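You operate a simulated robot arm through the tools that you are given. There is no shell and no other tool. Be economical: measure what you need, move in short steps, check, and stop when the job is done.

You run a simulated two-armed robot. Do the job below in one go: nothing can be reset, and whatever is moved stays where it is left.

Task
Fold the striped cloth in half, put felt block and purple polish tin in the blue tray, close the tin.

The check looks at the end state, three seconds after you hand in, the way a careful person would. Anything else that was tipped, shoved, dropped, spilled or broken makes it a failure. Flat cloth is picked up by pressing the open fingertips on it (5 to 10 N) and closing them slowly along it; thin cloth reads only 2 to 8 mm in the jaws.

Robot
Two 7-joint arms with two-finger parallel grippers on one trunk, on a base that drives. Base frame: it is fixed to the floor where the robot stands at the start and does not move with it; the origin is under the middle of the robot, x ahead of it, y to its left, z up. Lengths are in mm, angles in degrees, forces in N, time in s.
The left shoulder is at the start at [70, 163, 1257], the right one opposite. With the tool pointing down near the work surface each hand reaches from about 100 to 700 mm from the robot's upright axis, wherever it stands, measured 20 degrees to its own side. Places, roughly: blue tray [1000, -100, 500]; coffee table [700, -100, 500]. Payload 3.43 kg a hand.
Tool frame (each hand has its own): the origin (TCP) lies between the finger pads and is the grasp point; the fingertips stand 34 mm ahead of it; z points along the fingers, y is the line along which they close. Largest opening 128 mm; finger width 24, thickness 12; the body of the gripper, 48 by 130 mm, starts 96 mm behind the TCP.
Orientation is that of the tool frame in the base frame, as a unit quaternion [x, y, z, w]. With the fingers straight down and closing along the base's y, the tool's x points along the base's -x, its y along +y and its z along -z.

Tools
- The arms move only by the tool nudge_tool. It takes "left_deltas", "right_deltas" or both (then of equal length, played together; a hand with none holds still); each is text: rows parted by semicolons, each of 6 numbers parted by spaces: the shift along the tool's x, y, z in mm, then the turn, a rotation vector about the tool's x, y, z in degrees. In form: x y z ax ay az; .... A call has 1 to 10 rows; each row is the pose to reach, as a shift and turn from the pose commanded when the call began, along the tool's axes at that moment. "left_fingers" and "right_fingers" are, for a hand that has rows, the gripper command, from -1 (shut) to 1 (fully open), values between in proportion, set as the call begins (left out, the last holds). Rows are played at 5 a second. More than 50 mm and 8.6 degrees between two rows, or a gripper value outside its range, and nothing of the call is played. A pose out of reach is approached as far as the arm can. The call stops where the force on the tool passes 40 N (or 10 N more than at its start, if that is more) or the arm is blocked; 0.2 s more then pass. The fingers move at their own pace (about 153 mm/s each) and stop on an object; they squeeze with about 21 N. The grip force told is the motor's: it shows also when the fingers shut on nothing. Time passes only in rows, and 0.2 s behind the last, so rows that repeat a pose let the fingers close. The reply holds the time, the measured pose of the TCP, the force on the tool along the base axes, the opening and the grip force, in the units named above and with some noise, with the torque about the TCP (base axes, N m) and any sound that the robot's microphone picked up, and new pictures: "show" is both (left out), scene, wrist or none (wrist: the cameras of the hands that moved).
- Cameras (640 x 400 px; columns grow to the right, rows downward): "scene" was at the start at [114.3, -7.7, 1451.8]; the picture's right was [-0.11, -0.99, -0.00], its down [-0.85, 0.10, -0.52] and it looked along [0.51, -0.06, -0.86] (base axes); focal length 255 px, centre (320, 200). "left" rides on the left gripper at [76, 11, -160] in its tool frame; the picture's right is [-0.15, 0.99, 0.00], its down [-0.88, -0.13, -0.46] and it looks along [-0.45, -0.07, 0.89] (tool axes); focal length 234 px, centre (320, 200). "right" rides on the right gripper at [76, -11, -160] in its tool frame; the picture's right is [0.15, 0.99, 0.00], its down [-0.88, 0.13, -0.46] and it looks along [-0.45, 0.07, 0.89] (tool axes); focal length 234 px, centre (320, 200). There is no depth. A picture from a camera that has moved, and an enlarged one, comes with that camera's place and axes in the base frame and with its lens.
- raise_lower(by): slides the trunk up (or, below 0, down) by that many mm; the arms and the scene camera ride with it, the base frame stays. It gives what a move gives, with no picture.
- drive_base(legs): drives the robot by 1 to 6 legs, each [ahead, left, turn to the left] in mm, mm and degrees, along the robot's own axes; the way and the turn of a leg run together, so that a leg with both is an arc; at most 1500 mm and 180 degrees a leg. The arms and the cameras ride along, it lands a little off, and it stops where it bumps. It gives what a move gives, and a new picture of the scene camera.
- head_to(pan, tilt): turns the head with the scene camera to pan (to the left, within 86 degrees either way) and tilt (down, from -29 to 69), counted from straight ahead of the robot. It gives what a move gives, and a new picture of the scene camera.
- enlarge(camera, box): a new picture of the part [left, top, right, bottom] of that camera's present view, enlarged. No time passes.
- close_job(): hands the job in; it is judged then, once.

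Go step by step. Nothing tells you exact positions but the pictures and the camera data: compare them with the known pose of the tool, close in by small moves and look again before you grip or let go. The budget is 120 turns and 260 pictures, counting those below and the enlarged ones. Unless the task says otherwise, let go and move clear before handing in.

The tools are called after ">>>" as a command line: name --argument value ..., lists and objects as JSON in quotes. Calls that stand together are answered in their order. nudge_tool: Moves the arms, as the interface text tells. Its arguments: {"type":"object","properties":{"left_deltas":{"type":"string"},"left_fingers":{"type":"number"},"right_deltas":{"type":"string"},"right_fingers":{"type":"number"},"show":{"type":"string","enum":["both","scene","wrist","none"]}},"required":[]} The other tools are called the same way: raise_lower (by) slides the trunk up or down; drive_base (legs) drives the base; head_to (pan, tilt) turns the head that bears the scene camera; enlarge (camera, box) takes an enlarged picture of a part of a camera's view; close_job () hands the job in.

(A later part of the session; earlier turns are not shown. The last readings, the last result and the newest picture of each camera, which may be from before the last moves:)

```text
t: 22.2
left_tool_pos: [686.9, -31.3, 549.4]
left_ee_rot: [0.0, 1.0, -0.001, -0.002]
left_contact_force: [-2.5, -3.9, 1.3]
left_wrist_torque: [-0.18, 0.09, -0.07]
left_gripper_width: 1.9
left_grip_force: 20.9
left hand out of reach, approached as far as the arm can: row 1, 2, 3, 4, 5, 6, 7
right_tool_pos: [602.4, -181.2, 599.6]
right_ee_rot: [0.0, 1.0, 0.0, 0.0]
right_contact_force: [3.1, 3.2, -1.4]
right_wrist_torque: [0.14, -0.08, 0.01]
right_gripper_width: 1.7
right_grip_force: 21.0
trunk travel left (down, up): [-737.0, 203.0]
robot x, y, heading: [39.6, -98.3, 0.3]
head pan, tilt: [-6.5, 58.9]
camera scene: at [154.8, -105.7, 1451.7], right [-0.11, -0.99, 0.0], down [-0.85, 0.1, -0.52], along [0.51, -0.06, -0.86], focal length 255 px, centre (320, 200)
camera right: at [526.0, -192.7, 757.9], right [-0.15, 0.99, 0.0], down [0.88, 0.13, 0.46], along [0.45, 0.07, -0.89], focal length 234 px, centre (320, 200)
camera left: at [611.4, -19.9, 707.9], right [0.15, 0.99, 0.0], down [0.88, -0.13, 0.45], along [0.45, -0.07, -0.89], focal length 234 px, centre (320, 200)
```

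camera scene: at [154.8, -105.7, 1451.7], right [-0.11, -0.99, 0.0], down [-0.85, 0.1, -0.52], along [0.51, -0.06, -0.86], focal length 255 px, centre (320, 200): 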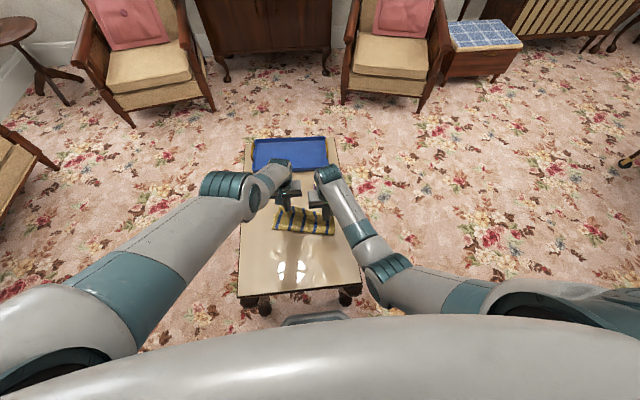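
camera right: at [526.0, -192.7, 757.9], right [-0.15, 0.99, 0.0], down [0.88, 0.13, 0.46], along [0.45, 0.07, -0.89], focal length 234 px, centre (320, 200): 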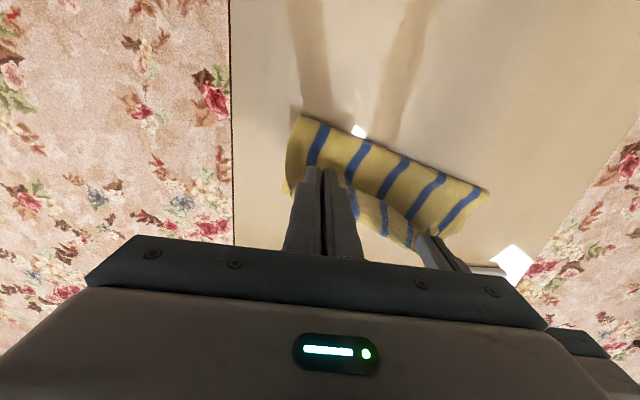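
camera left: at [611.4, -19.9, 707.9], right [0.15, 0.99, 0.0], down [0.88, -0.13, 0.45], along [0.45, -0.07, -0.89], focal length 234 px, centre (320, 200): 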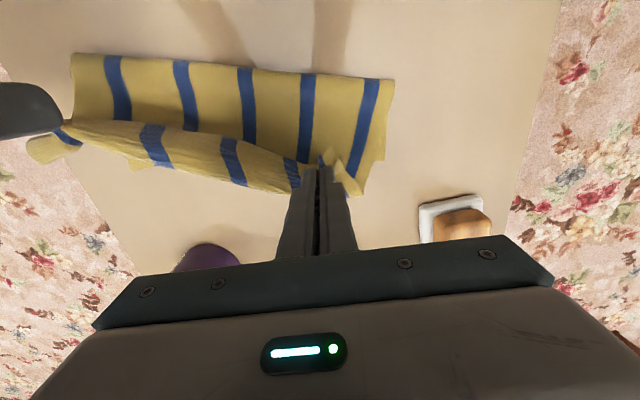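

The left arm is fully stretched and stuck at its elbow limit. I'll try to free it with a tilt plus retraction.

>>> nudge_tool --left_deltas "20 0 -15 0 -6 0;40 10 -30 0 -12 0;70 20 -50 0 -18 0;100 30 -70 0 -18 0;100 30 -70 0 -18 0" --show "scene"

```text
t: 23.2
left_tool_pos: [714.8, -54.4, 517.5]
left_ee_rot: [0.002, 0.988, -0.005, 0.157]
left_contact_force: [-15.6, -12.2, 18.4]
left_wrist_torque: [-0.46, 0.34, -0.39]
left_gripper_width: 2.2
left_grip_force: 21.0
left hand out of reach, approached as far as the arm can: row 1, 2, 3, 4
right_tool_pos: [604.1, -175.2, 603.3]
right_ee_rot: [-0.002, 1.0, 0.006, 0.006]
right_contact_force: [13.9, 12.0, -9.6]
right_wrist_torque: [0.37, -0.33, 0.11]
right_gripper_width: 1.6
right_grip_force: 21.2
trunk travel left (down, up): [-737.0, 203.0]
robot x, y, heading: [38.9, -101.3, 0.3]
head pan, tilt: [-6.5, 58.9]
stopped in row 4 (left hand): the force on the tool passed its limit (the readings are from after the stop); the commanded pose is now the measured one
camera scene: at [153.1, -106.1, 1452.0], right [-0.11, -0.99, 0.0], down [-0.85, 0.1, -0.52], along [0.51, -0.06, -0.86], focal length 255 px, centre (320, 200)
```

scene: 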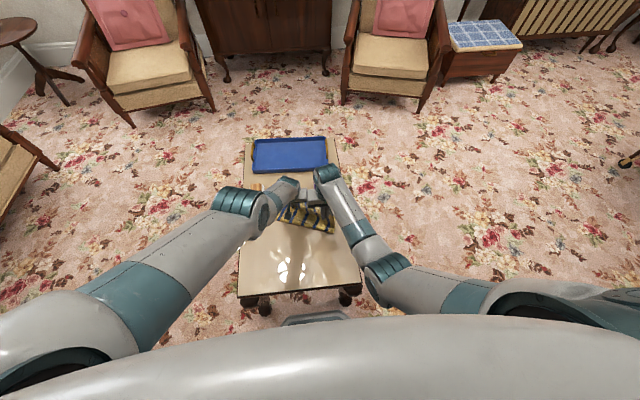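

The left arm is sliding the wrong way, so I'm releasing its corner before it disturbs anything.

>>> nudge_tool --left_deltas "0 0 0 0 0 0;0 0 0 0 0 0" --left_fingers -0.6

```text
t: 23.8
left_tool_pos: [717.2, -48.2, 518.4]
left_ee_rot: [0.002, 0.987, -0.003, 0.158]
left_contact_force: [0.8, -0.7, 9.1]
left_wrist_torque: [0.09, 0.01, -0.01]
left_gripper_width: 24.1
left_grip_force: 0.1
right_tool_pos: [602.9, -178.7, 601.3]
right_ee_rot: [-0.003, 1.0, 0.003, 0.005]
right_contact_force: [0.6, 0.4, -0.9]
right_wrist_torque: [0.02, -0.02, 0.0]
right_gripper_width: 1.4
right_grip_force: 21.1
trunk travel left (down, up): [-737.0, 203.0]
robot x, y, heading: [43.5, -97.6, 0.1]
head pan, tilt: [-6.5, 58.9]
camera scene: at [153.1, -106.2, 1451.9], right [-0.11, -0.99, 0.0], down [-0.85, 0.1, -0.52], along [0.51, -0.06, -0.86], focal length 255 px, centre (320, 200)
camera left: at [594.1, -37.6, 644.7], right [0.14, 0.99, 0.04], down [0.69, -0.13, 0.71], along [0.71, -0.07, -0.7], focal length 234 px, centre (320, 200)
```

scene: 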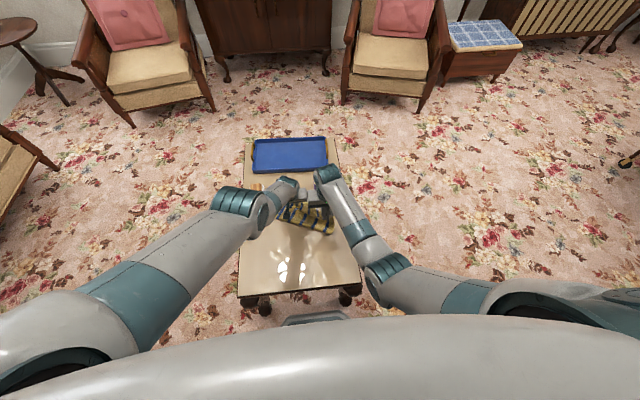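
left: 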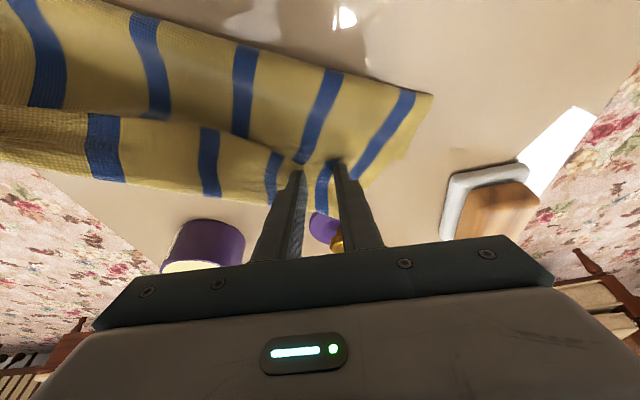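

I'll lay the right corner down near its mirrored spot and release it too, then raise the trunk to clear the view.

>>> nudge_tool --right_deltas "-8 0 15 0 0 0;-14 0 30 0 0 0;-18 0 45 0 0 0;-18 0 60 0 0 0;-18 0 75 0 0 0;-18 0 80 0 0 0" --show "none"

>>> nudge_tool --right_deltas "0 0 0 0 0 0;0 0 0 0 0 0" --right_fingers -0.6 --show "wrist"

>>> raise_lower --by 130

```text
t: 25.2
left_tool_pos: [715.2, -50.9, 517.1]
left_ee_rot: [0.001, 0.987, -0.004, 0.158]
left_contact_force: [2.1, 0.6, 11.7]
left_wrist_torque: [0.15, -0.05, 0.0]
left_gripper_width: 24.9
left_grip_force: 0.1
right_tool_pos: [622.3, -177.1, 521.9]
right_ee_rot: [-0.003, 1.0, 0.003, 0.003]
right_contact_force: [0.3, -0.7, 1.3]
right_wrist_torque: [-0.02, -0.03, 0.0]
right_gripper_width: 1.4
right_grip_force: 21.6
trunk travel left (down, up): [-737.0, 203.0]
robot x, y, heading: [39.3, -100.2, 0.5]
head pan, tilt: [-6.5, 58.9]
```

```text
t: 25.8
left_tool_pos: [716.0, -51.2, 516.5]
left_ee_rot: [0.002, 0.988, -0.004, 0.157]
left_contact_force: [1.4, 0.9, 13.4]
left_wrist_torque: [0.15, -0.03, 0.01]
left_gripper_width: 24.8
left_grip_force: 0.1
right_tool_pos: [622.8, -177.6, 520.3]
right_ee_rot: [-0.002, 1.0, 0.004, 0.004]
right_contact_force: [0.5, 0.5, 1.3]
right_wrist_torque: [0.0, -0.01, 0.01]
right_gripper_width: 25.5
right_grip_force: 0.1
trunk travel left (down, up): [-737.0, 203.0]
robot x, y, heading: [41.0, -99.6, -0.0]
head pan, tilt: [-6.5, 58.9]
camera right: at [545.1, -190.2, 679.6], right [-0.15, 0.99, 0.0], down [0.88, 0.13, 0.46], along [0.46, 0.07, -0.89], focal length 234 px, centre (320, 200)
```

right: 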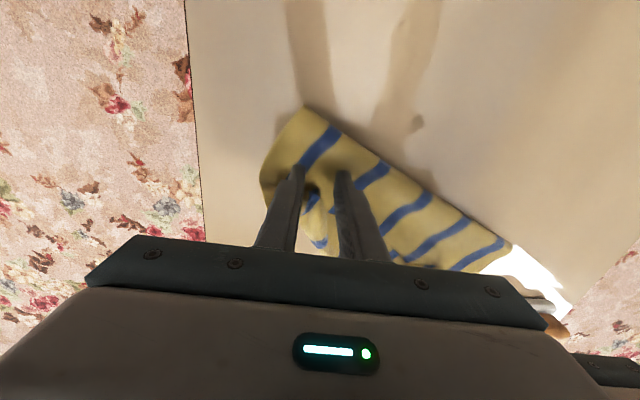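

```text
t: 27.4
left_tool_pos: [715.7, -51.0, 645.9]
left_ee_rot: [0.002, 0.988, -0.004, 0.156]
left_contact_force: [0.4, -0.1, 0.2]
left_wrist_torque: [-0.01, -0.03, -0.01]
left_gripper_width: 25.7
left_grip_force: 0.0
right_tool_pos: [623.2, -177.8, 651.2]
right_ee_rot: [-0.003, 1.0, 0.003, 0.003]
right_contact_force: [-0.1, -0.8, 0.0]
right_wrist_torque: [-0.02, -0.03, 0.02]
right_gripper_width: 25.5
right_grip_force: 0.0
trunk travel left (down, up): [-867.0, 73.0]
robot x, y, heading: [39.9, -99.0, 0.2]
head pan, tilt: [-6.5, 58.9]
```

Now I'll back off to see the cloth clearly and to work the left arm loose.

>>> drive_base --legs '[[-250, 0, 0]]'

>>> nudge_tool --left_deltas "0 30 -30 0 0 0;0 60 -60 0 6 0;0 90 -90 0 12 0;0 120 -120 0 18 0;0 150 -150 0 18 0" --show "scene"

```text
t: 29.2
left_tool_pos: [466.8, -50.3, 645.8]
left_ee_rot: [0.0, 0.988, -0.003, 0.156]
left_contact_force: [0.9, 0.0, 1.0]
left_wrist_torque: [0.01, 0.03, 0.02]
left_gripper_width: 25.8
left_grip_force: 0.0
right_tool_pos: [373.6, -177.3, 652.0]
right_ee_rot: [-0.003, 1.0, 0.003, 0.002]
right_contact_force: [0.1, 0.3, 0.2]
right_wrist_torque: [0.0, 0.01, 0.02]
right_gripper_width: 25.8
right_grip_force: 0.1
trunk travel left (down, up): [-867.0, 73.0]
robot x, y, heading: [-209.7, -99.2, 0.2]
head pan, tilt: [-6.5, 58.9]
camera scene: at [-94.7, -106.5, 1581.7], right [-0.11, -0.99, 0.0], down [-0.85, 0.09, -0.52], along [0.51, -0.06, -0.86], focal length 255 px, centre (320, 200)
```

scene: 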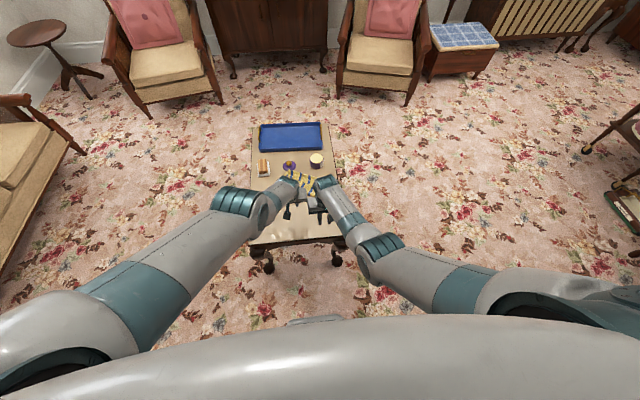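

```text
t: 30.4
left_tool_pos: [497.0, 86.2, 731.7]
left_ee_rot: [0.001, 1.0, -0.003, -0.001]
left_contact_force: [0.0, 0.9, -0.6]
left_wrist_torque: [0.0, 0.02, 0.04]
left_gripper_width: 25.7
left_grip_force: 0.0
left hand out of reach, approached as far as the arm can: row 1, 2, 3, 4, 5
right_tool_pos: [372.8, -176.5, 651.4]
right_ee_rot: [-0.003, 1.0, 0.003, 0.004]
right_contact_force: [-0.3, -0.3, 0.4]
right_wrist_torque: [-0.01, 0.02, 0.0]
right_gripper_width: 25.7
right_grip_force: 0.1
trunk travel left (down, up): [-867.0, 73.0]
robot x, y, heading: [-210.3, -101.9, 0.4]
head pan, tilt: [-6.5, 58.9]
camera scene: at [-95.8, -105.8, 1581.8], right [-0.11, -0.99, 0.0], down [-0.85, 0.09, -0.52], along [0.51, -0.06, -0.86], focal length 255 px, centre (320, 200)
```

scene: 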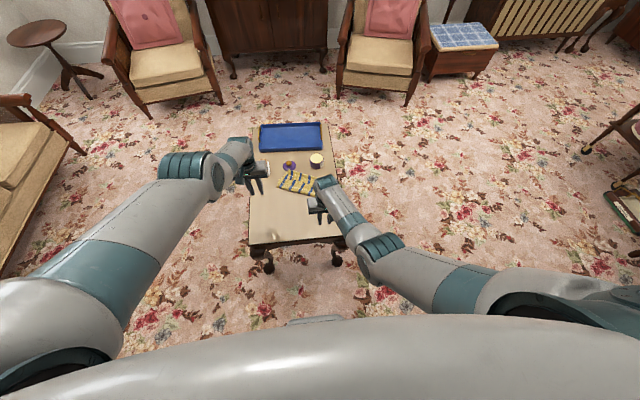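

>>> nudge_tool --left_deltas "40 20 -20 0 0 0;80 40 -40 0 0 0;120 60 -60 0 0 0;160 60 -80 0 0 0;200 60 -80 0 0 0;200 60 -80 0 0 0" --right_deltas "0 -40 -20 0 0 0;0 -80 -40 0 0 0;0 -120 -40 0 0 0;0 -150 -40 0 0 0;0 -150 -40 0 0 0;0 -150 -40 0 0 0" --show "scene"

```text
t: 31.8
left_tool_pos: [468.5, 152.3, 688.3]
left_ee_rot: [0.001, 1.0, -0.004, 0.0]
left_contact_force: [0.4, 0.2, 0.1]
left_wrist_torque: [-0.03, 0.0, -0.01]
left_gripper_width: 25.7
left_grip_force: 0.0
left hand out of reach, approached as far as the arm can: row 1, 2, 3, 4, 5, 6
right_tool_pos: [374.4, -327.3, 690.8]
right_ee_rot: [-0.004, 1.0, 0.002, 0.003]
right_contact_force: [-0.4, 0.2, -0.9]
right_wrist_torque: [0.01, 0.02, 0.02]
right_gripper_width: 25.7
right_grip_force: 0.1
trunk travel left (down, up): [-867.0, 73.0]
robot x, y, heading: [-205.6, -98.2, -0.2]
head pan, tilt: [-6.5, 58.9]
camera scene: at [-95.4, -106.4, 1581.8], right [-0.11, -0.99, 0.0], down [-0.85, 0.09, -0.52], along [0.51, -0.06, -0.86], focal length 255 px, centre (320, 200)
```

scene: 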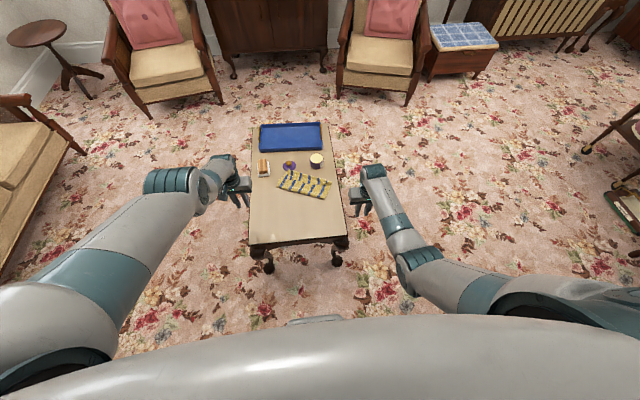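

>>> nudge_tool --left_deltas "-26 4 30 0 0 0;-52 8 60 0 0 0;-52 8 60 0 0 0;-10 8 20 0 0 0;30 8 -20 0 0 0;70 8 -60 0 0 0;70 8 -60 0 0 0" --show "none"

>>> enlarge --camera "scene" --box '[240, 110, 352, 180]'

>>> enlarge --camera "scene" --box '[270, 155, 350, 205]'

```text
refused: row 4 steps farther than a row can; nothing moved
```

```text
5.71 times, centred on (296, 145) of scene
camera zoom: at [-95.4, -106.4, 1581.8], right [-0.11, -0.99, 0.0], down [-0.85, 0.09, -0.52], along [0.51, -0.06, -0.86], focal length 1458 px, centre (457, 514)
```

zoom: 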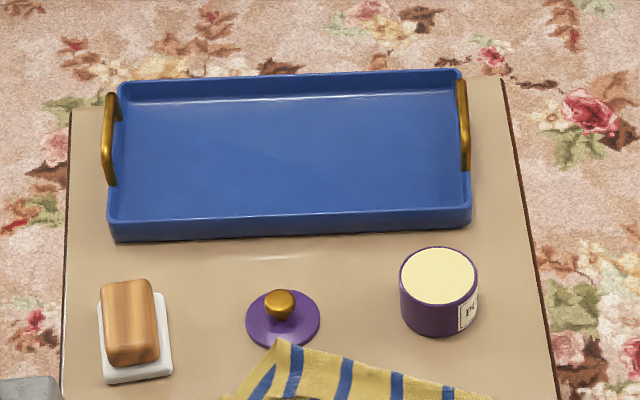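

```text
8.00 times, centred on (310, 180) of scene
camera zoom: at [-95.4, -106.4, 1581.8], right [-0.11, -0.99, 0.0], down [-0.85, 0.09, -0.52], along [0.51, -0.06, -0.86], focal length 2040 px, centre (400, 360)
```

zoom: 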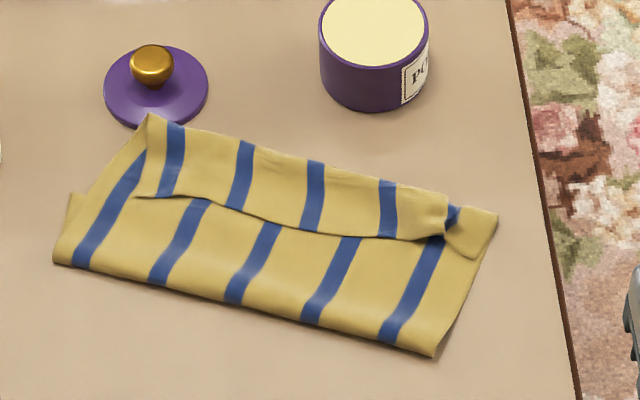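

The cloth is creased with a back-turned lip and isn't half-and-half, so I'll have to open it and refold. First I need to free the left elbow by pushing outward and then retracting.

>>> nudge_tool --left_deltas "-26 4 30 0 0 0;-52 8 60 0 0 0;-52 8 60 0 0 0;-22 8 30 0 0 0;8 8 0 0 0 0;38 8 -30 0 0 0;70 8 -60 0 0 0;70 8 -60 0 0 0" --show "none"

```text
t: 33.6
left_tool_pos: [477.3, 164.1, 696.6]
left_ee_rot: [0.001, 1.0, -0.004, 0.0]
left_contact_force: [0.7, 0.1, 0.2]
left_wrist_torque: [0.0, 0.0, -0.04]
left_gripper_width: 25.7
left_grip_force: 0.0
left hand out of reach, approached as far as the arm can: row 1, 2, 3, 4, 5, 6, 7, 8
right_tool_pos: [375.0, -326.9, 691.7]
right_ee_rot: [-0.003, 1.0, 0.002, 0.003]
right_contact_force: [0.2, -0.2, -0.4]
right_wrist_torque: [0.0, 0.02, -0.05]
right_gripper_width: 25.4
right_grip_force: 0.1
trunk travel left (down, up): [-867.0, 73.0]
robot x, y, heading: [-206.8, -99.3, 0.3]
head pan, tilt: [-6.5, 58.9]
```

>>> head_to --pan 25 --tilt 45

```text
t: 34.5
left_tool_pos: [476.1, 165.1, 697.4]
left_ee_rot: [0.001, 1.0, -0.004, 0.0]
left_contact_force: [0.0, 0.7, 0.0]
left_wrist_torque: [-0.05, 0.04, -0.01]
left_gripper_width: 25.6
left_grip_force: 0.1
right_tool_pos: [374.8, -327.2, 690.0]
right_ee_rot: [-0.004, 1.0, 0.003, 0.003]
right_contact_force: [0.1, 0.7, -0.9]
right_wrist_torque: [0.01, 0.0, 0.0]
right_gripper_width: 25.2
right_grip_force: 0.2
trunk travel left (down, up): [-867.0, 73.0]
robot x, y, heading: [-210.6, -97.0, 0.5]
head pan, tilt: [25.0, 45.0]
camera scene: at [-89.4, -64.5, 1599.9], right [0.43, -0.91, 0.0], down [-0.64, -0.3, -0.71], along [0.64, 0.3, -0.71], focal length 255 px, centre (320, 200)
```

scene: 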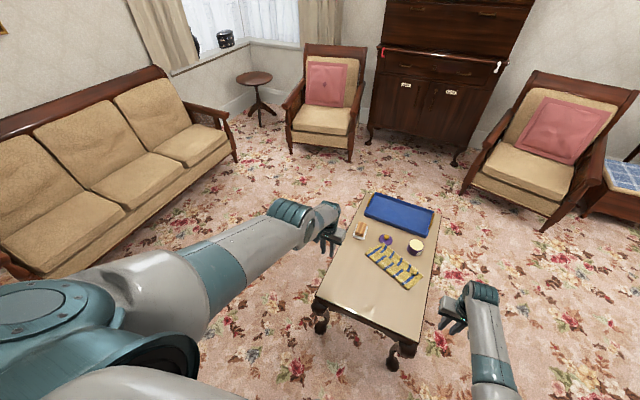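

The arm is straight at the elbow, so only sideways sweeps can bend it. I'll move it off the table's left side and then sweep back and down.

>>> nudge_tool --left_deltas "0 45 -5 0 0 0;0 90 -5 0 0 0;10 130 0 0 0 0;40 140 20 0 0 0;75 140 40 0 0 0;110 140 55 0 0 0;145 140 70 0 0 0;180 140 85 0 0 0;220 140 95 0 0 0;220 140 95 0 0 0" --show "scene"

```text
t: 36.7
left_tool_pos: [298.5, 317.9, 549.8]
left_ee_rot: [0.001, 1.0, -0.004, 0.0]
left_contact_force: [-0.4, -0.5, 1.0]
left_wrist_torque: [-0.01, 0.01, 0.0]
left_gripper_width: 25.5
left_grip_force: 0.0
left hand out of reach, approached as far as the arm can: row 2, 3, 5, 6, 7, 8, 9, 10
right_tool_pos: [373.6, -327.7, 690.6]
right_ee_rot: [-0.004, 1.0, 0.003, 0.003]
right_contact_force: [0.4, 0.4, 0.5]
right_wrist_torque: [0.01, -0.03, 0.03]
right_gripper_width: 25.5
right_grip_force: 0.0
trunk travel left (down, up): [-867.0, 73.0]
robot x, y, heading: [-207.6, -98.6, 0.0]
head pan, tilt: [25.0, 45.0]
camera scene: at [-89.0, -64.7, 1599.9], right [0.43, -0.9, 0.0], down [-0.64, -0.3, -0.71], along [0.64, 0.3, -0.71], focal length 255 px, centre (320, 200)
```

scene: 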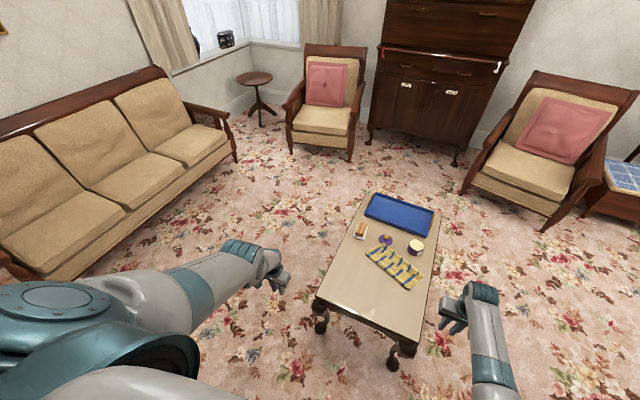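

>>> nudge_tool --left_deltas "0 0 -45 0 0 0;0 0 -90 0 0 0;0 0 -135 0 0 0;0 0 -180 0 0 0;0 0 -225 0 0 0;0 0 -270 0 0 0;0 0 -300 0 0 0;0 0 -300 0 0 0" --show "scene"

```text
t: 38.5
left_tool_pos: [458.1, 384.2, 741.9]
left_ee_rot: [0.001, 1.0, -0.004, -0.001]
left_contact_force: [-0.3, 0.0, -0.7]
left_wrist_torque: [0.04, 0.0, 0.0]
left_gripper_width: 25.6
left_grip_force: 0.1
left hand out of reach, approached as far as the arm can: row 1, 2, 3, 4, 5, 6, 7, 8
right_tool_pos: [373.6, -326.6, 690.7]
right_ee_rot: [-0.004, 1.0, 0.003, 0.003]
right_contact_force: [-0.4, 0.4, -0.3]
right_wrist_torque: [0.0, 0.01, 0.0]
right_gripper_width: 25.5
right_grip_force: 0.1
trunk travel left (down, up): [-867.0, 73.0]
robot x, y, heading: [-208.8, -96.1, 0.2]
head pan, tilt: [25.0, 45.0]
camera scene: at [-89.5, -64.1, 1599.9], right [0.43, -0.9, 0.0], down [-0.64, -0.3, -0.71], along [0.64, 0.3, -0.71], focal length 255 px, centre (320, 200)
```

scene: 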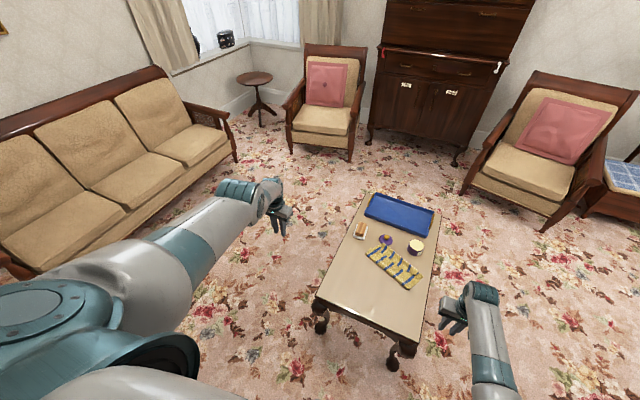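

>>> nudge_tool --left_deltas "0 -45 0 0 0 0;0 -90 0 0 0 0;10 -135 -10 0 0 0;20 -180 -20 0 0 0;60 -180 -50 0 0 0;100 -180 -70 0 0 0" --show "none"

>>> nudge_tool --left_deltas "0 45 0 0 0 0;0 90 0 0 0 0;10 135 -10 0 0 0;20 180 -20 0 0 0;60 180 -50 0 0 0;100 180 -70 0 0 0;100 180 -70 0 0 0" --show "none"

```text
t: 39.9
left_tool_pos: [495.6, 212.0, 729.4]
left_ee_rot: [0.001, 1.0, -0.003, -0.001]
left_contact_force: [-0.1, 1.3, -0.4]
left_wrist_torque: [0.02, -0.01, -0.05]
left_gripper_width: 25.6
left_grip_force: 0.2
left hand out of reach, approached as far as the arm can: row 1, 2, 3, 4, 5, 6
right_tool_pos: [374.5, -326.9, 691.7]
right_ee_rot: [-0.003, 1.0, 0.002, 0.003]
right_contact_force: [0.1, -1.5, 0.4]
right_wrist_torque: [0.02, 0.03, 0.0]
right_gripper_width: 25.6
right_grip_force: 0.0
trunk travel left (down, up): [-867.0, 73.0]
robot x, y, heading: [-208.0, -101.0, 0.3]
head pan, tilt: [25.0, 45.0]
```

```text
t: 41.5
left_tool_pos: [455.0, 417.1, 756.7]
left_ee_rot: [0.001, 1.0, -0.004, 0.0]
left_contact_force: [-0.7, 0.1, -0.9]
left_wrist_torque: [0.02, -0.01, 0.0]
left_gripper_width: 25.4
left_grip_force: 0.1
left hand out of reach, approached as far as the arm can: row 1, 2, 3, 4, 5, 6, 7
right_tool_pos: [375.1, -327.0, 690.3]
right_ee_rot: [-0.003, 1.0, 0.003, 0.003]
right_contact_force: [-0.7, 0.1, 0.2]
right_wrist_torque: [0.01, 0.0, -0.01]
right_gripper_width: 25.6
right_grip_force: 0.1
trunk travel left (down, up): [-867.0, 73.0]
robot x, y, heading: [-209.8, -98.6, 0.3]
head pan, tilt: [25.0, 45.0]
```

>>> nudge_tool --left_deltas "10 0 -10 0 -8 0;20 0 -20 0 -16 0;30 0 -30 0 -24 0;40 0 -40 0 -32 0;50 0 -50 0 -40 0;60 0 -60 0 -48 0;80 0 -70 0 -56 0;100 0 -80 0 -64 0;120 0 -90 0 -72 0;120 0 -90 0 -80 0" --show "scene"

```text
t: 43.7
left_tool_pos: [332.4, 415.0, 844.4]
left_ee_rot: [0.0, 0.767, -0.002, 0.642]
left_contact_force: [-0.2, -0.6, 0.0]
left_wrist_torque: [0.0, 0.0, 0.07]
left_gripper_width: 25.6
left_grip_force: 0.0
left hand out of reach, approached as far as the arm can: row 1, 2, 3, 4, 5, 6, 7
right_tool_pos: [375.6, -331.1, 689.2]
right_ee_rot: [-0.002, 1.0, 0.004, 0.003]
right_contact_force: [-0.3, -0.5, -0.2]
right_wrist_torque: [0.02, 0.01, -0.02]
right_gripper_width: 25.5
right_grip_force: 0.1
trunk travel left (down, up): [-867.0, 73.0]
robot x, y, heading: [-210.8, -100.5, 0.3]
head pan, tilt: [25.0, 45.0]
camera scene: at [-88.3, -70.6, 1600.0], right [0.43, -0.91, 0.0], down [-0.64, -0.3, -0.71], along [0.64, 0.3, -0.71], focal length 255 px, centre (320, 200)
```

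scene: 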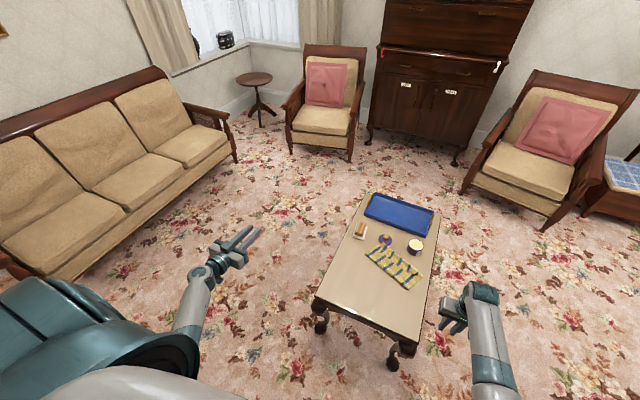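

The left arm is free and its elbow is bent. I'll rotate it back to point straight down.

>>> nudge_tool --left_deltas "0 0 0 0 8 0;0 0 0 0 16 0;0 0 0 0 24 0;0 0 0 0 32 0;0 0 0 0 40 0;0 0 0 0 48 0;0 0 0 0 56 0;0 0 0 0 64 0;0 0 0 0 72 0;0 0 0 0 80 0" --show "scene"

```text
t: 45.9
left_tool_pos: [335.1, 418.2, 846.5]
left_ee_rot: [0.001, 1.0, -0.003, -0.001]
left_contact_force: [0.2, -0.1, -0.5]
left_wrist_torque: [0.01, 0.01, 0.03]
left_gripper_width: 25.5
left_grip_force: 0.0
right_tool_pos: [375.6, -327.3, 690.5]
right_ee_rot: [-0.004, 1.0, 0.003, 0.003]
right_contact_force: [-0.1, 0.7, -0.4]
right_wrist_torque: [0.0, -0.01, 0.01]
right_gripper_width: 25.7
right_grip_force: 0.0
trunk travel left (down, up): [-867.0, 73.0]
robot x, y, heading: [-211.4, -101.2, 0.2]
head pan, tilt: [25.0, 45.0]
camera scene: at [-87.9, -64.6, 1599.8], right [0.43, -0.9, 0.0], down [-0.64, -0.3, -0.71], along [0.64, 0.3, -0.71], focal length 255 px, centre (320, 200)
```

scene: 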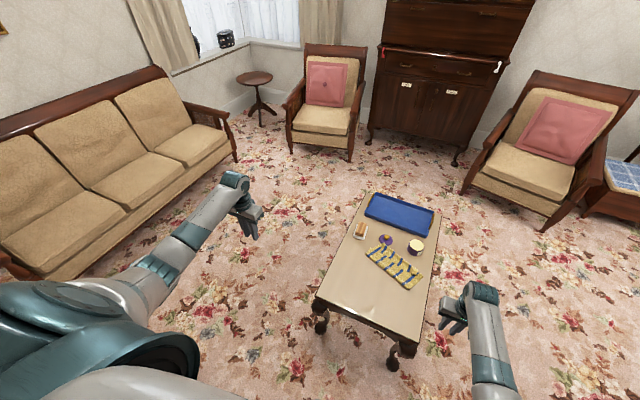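

Both arms are healthy again. I'll relocate to the table's right side, facing it, where the cloth, tin, lid, block and tray are all within easy reach.

>>> drive_base --legs '[[0, -560, 0], [920, 0, 0], [0, 0, 90]]'

>>> head_to --pan 0 --tilt 55

```text
t: 48.8
left_tool_pos: [429.1, -113.5, 848.9]
left_ee_rot: [0.081, 0.997, -0.002, 0.001]
left_contact_force: [-0.1, -0.8, 0.6]
left_wrist_torque: [0.02, 0.0, -0.01]
left_gripper_width: 25.6
left_grip_force: 0.0
right_tool_pos: [348.5, -856.0, 691.5]
right_ee_rot: [0.077, 0.997, 0.003, 0.003]
right_contact_force: [-0.4, 0.9, 0.0]
right_wrist_torque: [0.0, -0.05, -0.01]
right_gripper_width: 25.5
right_grip_force: 0.1
trunk travel left (down, up): [-867.0, 73.0]
robot x, y, heading: [-192.3, -536.1, -8.9]
head pan, tilt: [25.0, 45.0]
stopped in leg 1: the robot was blocked; the commanded pose is now the measured one
camera scene: at [-67.6, -524.5, 1600.1], right [0.28, -0.96, 0.0], down [-0.68, -0.19, -0.71], along [0.68, 0.2, -0.71], focal length 255 px, centre (320, 200)
```

scene: 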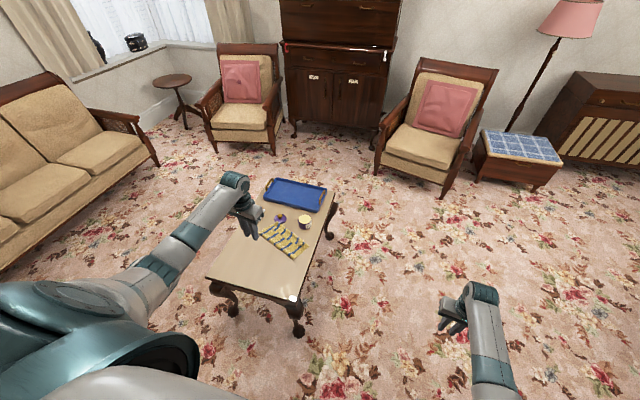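

```text
t: 49.7
left_tool_pos: [429.7, -111.9, 846.8]
left_ee_rot: [0.081, 0.997, -0.004, 0.001]
left_contact_force: [0.2, -0.3, -0.5]
left_wrist_torque: [-0.01, -0.03, -0.02]
left_gripper_width: 25.6
left_grip_force: 0.1
right_tool_pos: [349.7, -854.5, 691.0]
right_ee_rot: [0.076, 0.997, 0.002, 0.003]
right_contact_force: [0.7, 0.1, 0.6]
right_wrist_torque: [-0.02, 0.02, -0.02]
right_gripper_width: 26.0
right_grip_force: 0.1
trunk travel left (down, up): [-867.0, 73.0]
robot x, y, heading: [-192.0, -535.9, -8.8]
head pan, tilt: [0.0, 55.0]
camera scene: at [-73.4, -555.2, 1586.5], right [-0.16, -0.99, 0.0], down [-0.81, 0.13, -0.57], along [0.57, -0.09, -0.82], focal length 255 px, centre (320, 200)
```

scene: 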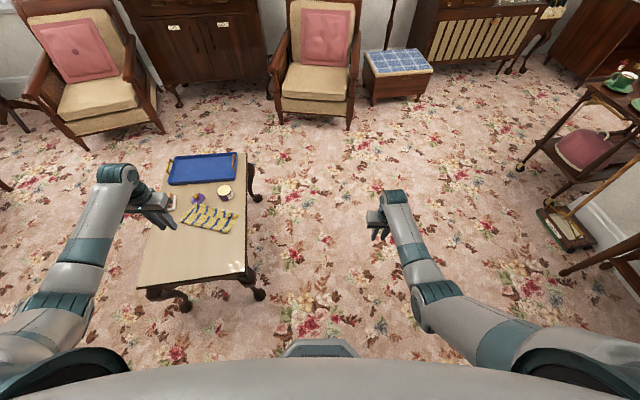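

I bumped into something on my right. I'll look before moving further.

>>> head_to --pan -80 --tilt 50

```text
t: 51.2
left_tool_pos: [430.0, -113.0, 847.3]
left_ee_rot: [0.082, 0.997, -0.002, 0.0]
left_contact_force: [0.0, -0.6, 0.2]
left_wrist_torque: [-0.01, 0.01, 0.04]
left_gripper_width: 25.6
left_grip_force: 0.0
right_tool_pos: [349.8, -854.5, 690.5]
right_ee_rot: [0.076, 0.997, 0.002, 0.003]
right_contact_force: [-0.1, -0.1, -1.1]
right_wrist_torque: [0.01, 0.0, 0.0]
right_gripper_width: 25.9
right_grip_force: 0.1
trunk travel left (down, up): [-867.0, 73.0]
robot x, y, heading: [-195.3, -538.2, -8.9]
head pan, tilt: [-80.0, 50.0]
camera scene: at [-143.2, -621.7, 1593.0], right [-1.0, -0.02, 0.0], down [-0.01, 0.77, -0.64], along [0.01, -0.64, -0.77], focal length 255 px, centre (320, 200)
```

scene: 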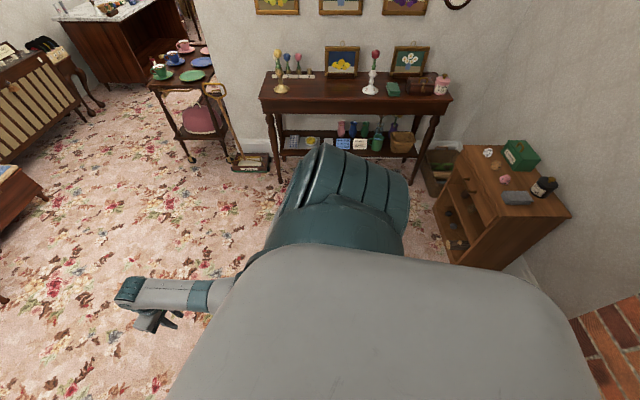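

>>> drive_base --legs '[[250, 0, 0], [0, 0, 9], [0, -90, 0]]'

```text
t: 54.4
left_tool_pos: [601.9, -146.2, 847.7]
left_ee_rot: [0.0, 1.0, -0.003, 0.0]
left_contact_force: [-0.7, 0.4, 0.0]
left_wrist_torque: [0.0, -0.01, 0.04]
left_gripper_width: 25.6
left_grip_force: 0.0
right_tool_pos: [641.2, -890.3, 690.1]
right_ee_rot: [-0.004, 1.0, 0.003, 0.002]
right_contact_force: [0.5, 0.2, 0.0]
right_wrist_torque: [0.0, 0.02, -0.02]
right_gripper_width: 25.7
right_grip_force: 0.0
trunk travel left (down, up): [-867.0, 73.0]
robot x, y, heading: [57.4, -664.6, 0.4]
head pan, tilt: [-80.0, 50.0]
camera scene: at [118.1, -738.7, 1593.1], right [-0.98, -0.18, 0.0], down [-0.14, 0.75, -0.64], along [0.11, -0.63, -0.77], focal length 255 px, centre (320, 200)
```

scene: 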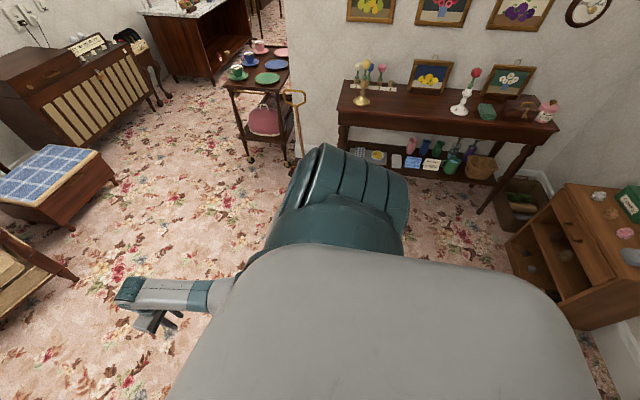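

>>> drive_base --legs '[[650, 0, 0], [0, 0, 90]]'

>>> head_to --pan 0 --tilt 55

```text
t: 61.9
left_tool_pos: [162.1, -133.7, 847.4]
left_ee_rot: [0.718, -0.696, 0.002, -0.002]
left_contact_force: [0.8, -0.1, 0.1]
left_wrist_torque: [0.0, 0.0, -0.03]
left_gripper_width: 25.7
left_grip_force: 0.0
right_tool_pos: [906.3, -70.1, 691.6]
right_ee_rot: [0.72, -0.694, -0.004, 0.0]
right_contact_force: [0.5, 1.0, -0.3]
right_wrist_torque: [-0.01, -0.04, -0.01]
right_gripper_width: 25.8
right_grip_force: 0.1
trunk travel left (down, up): [-867.0, 73.0]
robot x, y, heading: [698.4, -659.5, 92.4]
head pan, tilt: [-80.0, 50.0]
camera scene: at [767.5, -594.6, 1593.0], right [0.21, -0.98, 0.0], down [-0.75, -0.16, -0.64], along [0.63, 0.13, -0.77], focal length 255 px, centre (320, 200)
```

scene: 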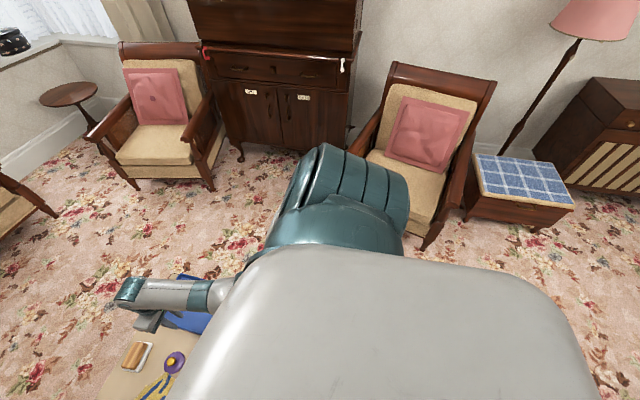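

```text
t: 63.4
left_tool_pos: [163.2, -133.3, 847.2]
left_ee_rot: [0.717, -0.697, 0.002, -0.002]
left_contact_force: [-0.1, -0.2, 0.8]
left_wrist_torque: [0.02, -0.02, 0.03]
left_gripper_width: 25.6
left_grip_force: 0.0
right_tool_pos: [906.1, -70.7, 690.2]
right_ee_rot: [0.721, -0.693, -0.005, 0.0]
right_contact_force: [1.4, 1.0, -0.4]
right_wrist_torque: [-0.04, 0.01, 0.01]
right_gripper_width: 25.4
right_grip_force: 0.2
trunk travel left (down, up): [-867.0, 73.0]
robot x, y, heading: [699.7, -659.4, 91.8]
head pan, tilt: [0.0, 55.0]
camera scene: at [689.8, -538.5, 1586.5], right [1.0, 0.03, 0.0], down [0.03, -0.82, -0.57], along [-0.02, 0.57, -0.82], focal length 255 px, centre (320, 200)
```

scene: 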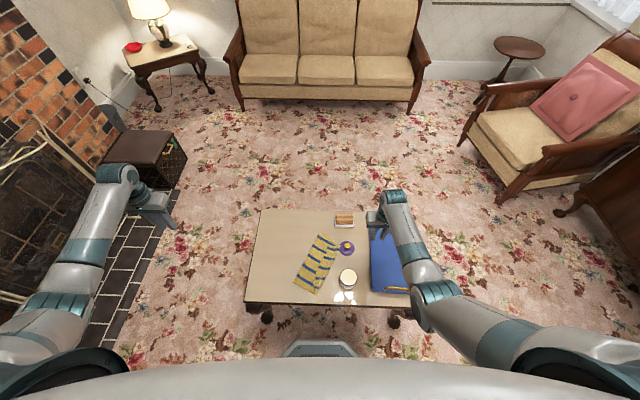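

I'm now facing the table from its right side with everything in reach. I'll raise the hands relative to the trunk and then lower the trunk for better reach.

>>> nudge_tool --left_deltas "0 -41 -13 0 0 0;0 -82 -26 0 0 0;0 -123 -39 0 0 0;0 -164 -52 0 0 0;0 -205 -65 0 0 0;0 -246 -78 0 0 0;0 -287 -90 0 0 0;0 -287 -90 0 0 0" --right_deltas "0 0 -36 0 0 0;0 0 -72 0 0 0;0 0 -108 0 0 0;0 0 -144 0 0 0;0 0 -180 0 0 0;0 0 -216 0 0 0;0 0 -250 0 0 0;0 0 -250 0 0 0" --show "none"

>>> drive_base --legs '[[75, 0, -1.8]]'

>>> raise_lower --by -280

```text
t: 65.2
left_tool_pos: [450.3, -127.3, 937.8]
left_ee_rot: [0.717, -0.697, 0.002, -0.003]
left_contact_force: [-0.9, -0.4, -0.4]
left_wrist_torque: [-0.01, -0.03, 0.02]
left_gripper_width: 25.3
left_grip_force: 0.1
right_tool_pos: [906.2, -71.3, 940.7]
right_ee_rot: [0.72, -0.694, -0.003, -0.001]
right_contact_force: [-0.1, 0.2, 0.2]
right_wrist_torque: [-0.02, 0.01, -0.02]
right_gripper_width: 25.3
right_grip_force: 0.0
trunk travel left (down, up): [-867.0, 73.0]
robot x, y, heading: [697.3, -663.6, 91.9]
head pan, tilt: [0.0, 55.0]
```

```text
t: 66.2
left_tool_pos: [465.8, -48.1, 937.6]
left_ee_rot: [-0.706, 0.708, 0.0, 0.002]
left_contact_force: [0.0, -0.4, 0.2]
left_wrist_torque: [0.03, -0.02, -0.03]
left_gripper_width: 25.7
left_grip_force: 0.1
right_tool_pos: [922.9, -5.1, 941.7]
right_ee_rot: [0.71, -0.705, -0.005, -0.001]
right_contact_force: [0.4, -1.0, 0.7]
right_wrist_torque: [-0.02, 0.02, 0.02]
right_gripper_width: 25.6
right_grip_force: 0.0
trunk travel left (down, up): [-867.0, 73.0]
robot x, y, heading: [694.7, -589.8, 90.3]
head pan, tilt: [0.0, 55.0]
camera scene: at [691.7, -467.2, 1586.8], right [1.0, 0.0, 0.0], down [0.0, -0.82, -0.57], along [0.0, 0.57, -0.82], focal length 255 px, centre (320, 200)
```

scene: 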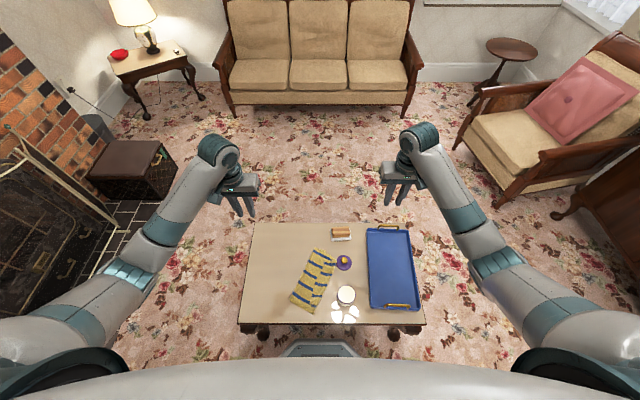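

```text
t: 69.0
left_tool_pos: [466.5, -47.1, 657.8]
left_ee_rot: [-0.706, 0.708, -0.002, 0.002]
left_contact_force: [0.5, -0.2, -0.7]
left_wrist_torque: [-0.03, 0.03, 0.01]
left_gripper_width: 25.8
left_grip_force: 0.0
right_tool_pos: [924.7, -3.7, 659.8]
right_ee_rot: [0.709, -0.705, -0.005, 0.0]
right_contact_force: [-0.3, 0.1, -0.2]
right_wrist_torque: [-0.01, 0.0, 0.0]
right_gripper_width: 25.7
right_grip_force: 0.1
trunk travel left (down, up): [-587.0, 353.0]
robot x, y, heading: [699.1, -589.5, 89.9]
head pan, tilt: [0.0, 55.0]
```

>>> enlarge --camera "scene" --box '[220, 200, 460, 350]'

>>> enlarge --camera "scene" --box '[250, 220, 380, 301]'

```text
2.67 times, centred on (340, 275) of scene
camera zoom: at [692.1, -465.2, 1306.6], right [1.0, 0.0, 0.0], down [0.0, -0.82, -0.57], along [0.0, 0.57, -0.82], focal length 680 px, centre (267, 0)
```

zoom: 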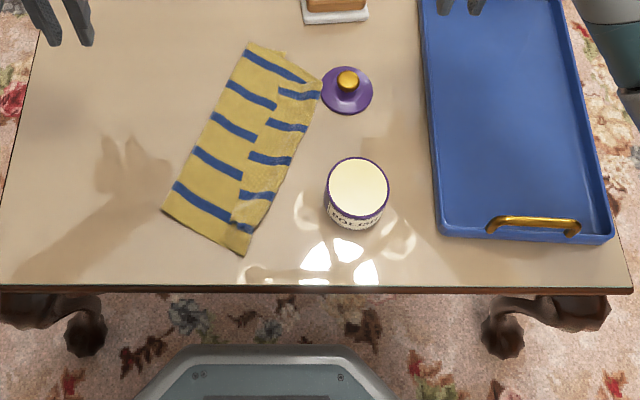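

```text
4.92 times, centred on (315, 260) of scene
camera zoom: at [692.1, -465.2, 1306.6], right [1.0, 0.0, 0.0], down [0.0, -0.82, -0.57], along [0.0, 0.57, -0.82], focal length 1256 px, centre (345, -98)
```

zoom: 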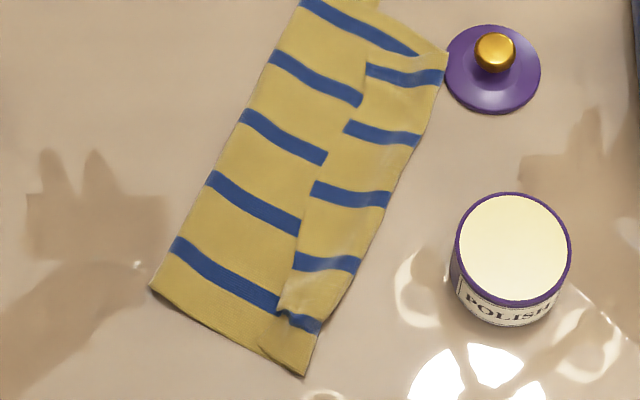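

From here the tin is at about (797,-192), top near z 530. The lid is at (799,-46) and the tray spans x 895–1088, y -235–110. I'll do the objects first and the cloth last. The right hand goes above the tin.

>>> nudge_tool --right_deltas "38 25 0 0 0 0;75 51 0 0 0 0;113 76 0 0 0 0;150 102 10 0 0 0;188 127 20 0 0 0;188 127 20 0 0 0" --right_fingers 0.6 --show "both"

```text
t: 70.5
left_tool_pos: [465.7, -47.2, 655.8]
left_ee_rot: [-0.706, 0.708, -0.002, 0.002]
left_contact_force: [0.0, -0.2, -0.2]
left_wrist_torque: [0.04, -0.04, -0.01]
left_gripper_width: 25.5
left_grip_force: 0.0
right_tool_pos: [798.9, -192.6, 639.8]
right_ee_rot: [0.71, -0.705, -0.004, 0.002]
right_contact_force: [-0.1, 0.2, -0.8]
right_wrist_torque: [0.0, 0.0, 0.01]
right_gripper_width: 102.4
right_grip_force: 0.1
trunk travel left (down, up): [-587.0, 353.0]
robot x, y, heading: [696.1, -587.7, 90.1]
head pan, tilt: [0.0, 55.0]
camera scene: at [692.3, -464.8, 1306.5], right [1.0, 0.0, 0.0], down [0.0, -0.82, -0.57], along [0.0, 0.57, -0.82], focal length 255 px, centre (320, 200)
camera right: at [810.8, -270.3, 797.6], right [-0.99, -0.15, 0.01], down [-0.13, 0.88, 0.46], along [-0.08, 0.45, -0.89], focal length 234 px, centre (320, 200)
```

scene: 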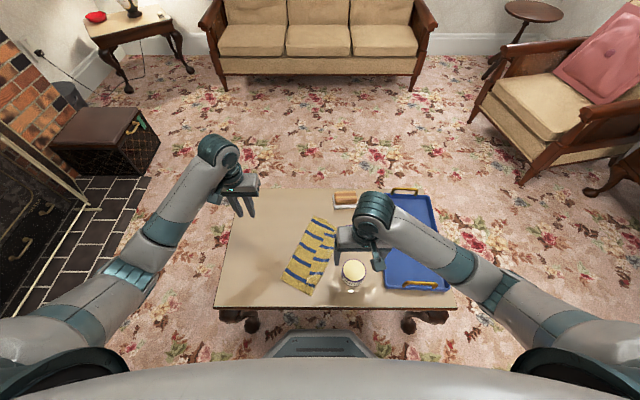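
right: 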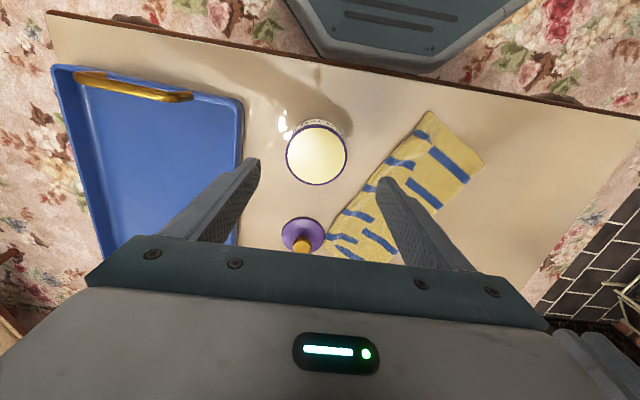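

The tin is exactly under the tool. I'll descend.

>>> nudge_tool --right_deltas "0 0 40 0 0 0;0 0 80 0 0 0;0 0 105 0 0 0;0 0 116 0 0 0;0 0 116 0 0 0" --show "wrist"

>>> nudge_tool --right_deltas "0 0 0 0 0 0;0 0 0 0 0 0;0 0 0 0 0 0" --right_fingers -1 --show "wrist"

```text
t: 71.7
left_tool_pos: [466.5, -46.8, 657.2]
left_ee_rot: [-0.706, 0.708, -0.002, 0.002]
left_contact_force: [0.1, 0.8, 0.4]
left_wrist_torque: [-0.01, 0.0, -0.01]
left_gripper_width: 25.4
left_grip_force: 0.1
right_tool_pos: [798.1, -191.6, 523.3]
right_ee_rot: [0.71, -0.705, -0.004, 0.001]
right_contact_force: [0.4, -0.4, 0.4]
right_wrist_torque: [0.0, 0.02, 0.01]
right_gripper_width: 102.5
right_grip_force: 0.0
trunk travel left (down, up): [-587.0, 353.0]
robot x, y, heading: [697.2, -588.7, 90.1]
head pan, tilt: [0.0, 55.0]
camera right: at [810.2, -268.2, 681.3], right [-0.99, -0.15, 0.01], down [-0.13, 0.88, 0.46], along [-0.08, 0.45, -0.89], focal length 234 px, centre (320, 200)
```

right: 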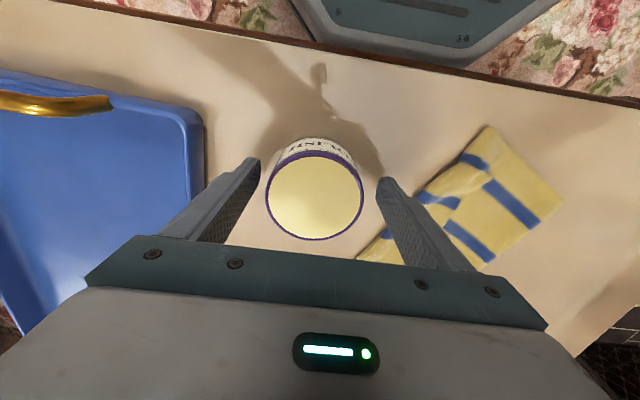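

```text
t: 72.5
left_tool_pos: [466.6, -46.4, 657.6]
left_ee_rot: [-0.706, 0.708, -0.001, 0.002]
left_contact_force: [1.0, 0.5, -0.5]
left_wrist_torque: [0.04, -0.04, 0.01]
left_gripper_width: 25.5
left_grip_force: 0.0
right_tool_pos: [798.2, -191.4, 523.1]
right_ee_rot: [0.709, -0.705, -0.004, 0.001]
right_contact_force: [0.7, -0.1, -0.1]
right_wrist_torque: [-0.01, -0.02, 0.03]
right_gripper_width: 73.0
right_grip_force: 20.5
trunk travel left (down, up): [-587.0, 353.0]
robot x, y, heading: [696.5, -588.7, 90.4]
head pan, tilt: [0.0, 55.0]
camera right: at [810.2, -268.2, 681.4], right [-0.99, -0.15, 0.01], down [-0.13, 0.88, 0.46], along [-0.08, 0.45, -0.89], focal length 234 px, centre (320, 200)
```

right: 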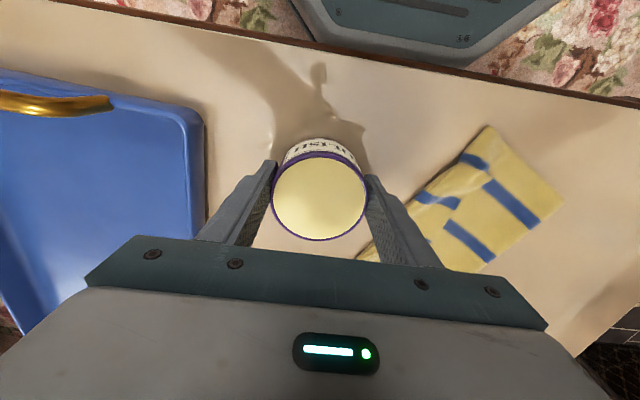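

The tin is held. I'll lift it and carry it over the tray.

>>> nudge_tool --right_deltas "0 0 -45 0 0 0;0 0 -90 0 0 0;-12 -35 -100 0 0 0;-24 -75 -100 0 0 0;-38 -112 -100 0 0 0;-52 -150 -100 0 0 0;-72 -187 -100 0 0 0;-72 -187 -60 0 0 0;-72 -187 -60 0 0 0" --show "both"

```text
t: 74.5
left_tool_pos: [466.4, -46.4, 658.2]
left_ee_rot: [-0.707, 0.708, -0.002, 0.001]
left_contact_force: [-0.5, -0.2, 0.6]
left_wrist_torque: [0.01, 0.03, -0.01]
left_gripper_width: 25.4
left_grip_force: 0.1
right_tool_pos: [982.4, -120.0, 584.7]
right_ee_rot: [0.709, -0.705, -0.004, 0.002]
right_contact_force: [-0.4, -0.2, -2.0]
right_wrist_torque: [0.0, -0.01, -0.02]
right_gripper_width: 73.1
right_grip_force: 21.4
trunk travel left (down, up): [-587.0, 353.0]
robot x, y, heading: [695.2, -587.7, 90.3]
head pan, tilt: [0.0, 55.0]
camera scene: at [692.2, -465.0, 1306.5], right [1.0, 0.0, 0.0], down [0.0, -0.82, -0.57], along [0.0, 0.57, -0.82], focal length 255 px, centre (320, 200)
camera right: at [994.0, -196.9, 742.5], right [-0.99, -0.15, 0.01], down [-0.13, 0.88, 0.46], along [-0.08, 0.46, -0.89], focal length 234 px, centre (320, 200)
```

scene: 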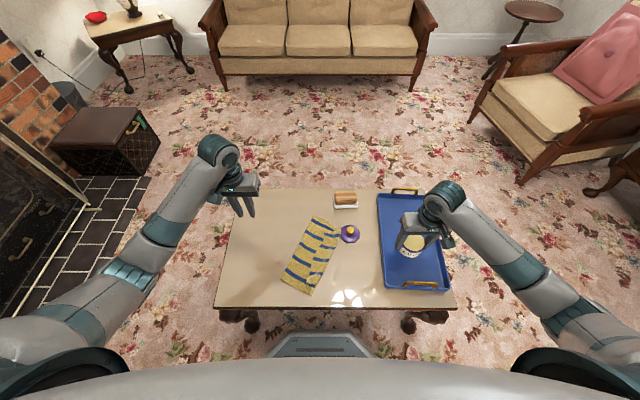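
right: 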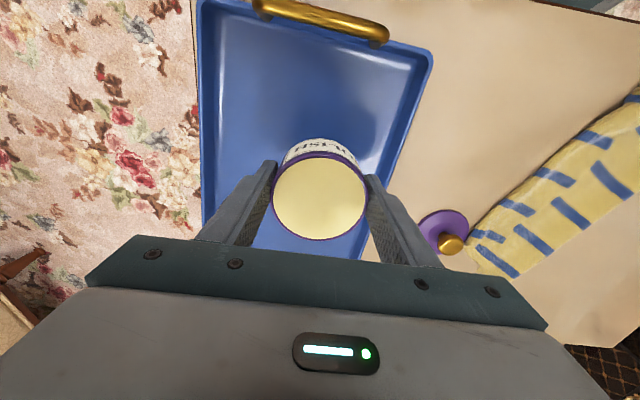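

>>> nudge_tool --right_deltas "0 0 25 0 0 0;0 0 45 0 0 0;0 0 50 0 0 0;0 0 52 0 0 0;0 0 54 0 0 0;0 0 54 0 0 0" --show "none"

```text
t: 75.8
left_tool_pos: [466.2, -47.0, 657.1]
left_ee_rot: [-0.706, 0.708, -0.002, 0.001]
left_contact_force: [0.6, 0.1, 0.4]
left_wrist_torque: [0.01, 0.01, -0.03]
left_gripper_width: 25.8
left_grip_force: 0.1
right_tool_pos: [983.5, -118.0, 530.8]
right_ee_rot: [0.709, -0.705, -0.004, 0.0]
right_contact_force: [0.5, 0.6, -2.8]
right_wrist_torque: [-0.03, 0.0, 0.0]
right_gripper_width: 72.9
right_grip_force: 20.3
trunk travel left (down, up): [-587.0, 353.0]
robot x, y, heading: [696.4, -587.9, 90.2]
head pan, tilt: [0.0, 55.0]
```

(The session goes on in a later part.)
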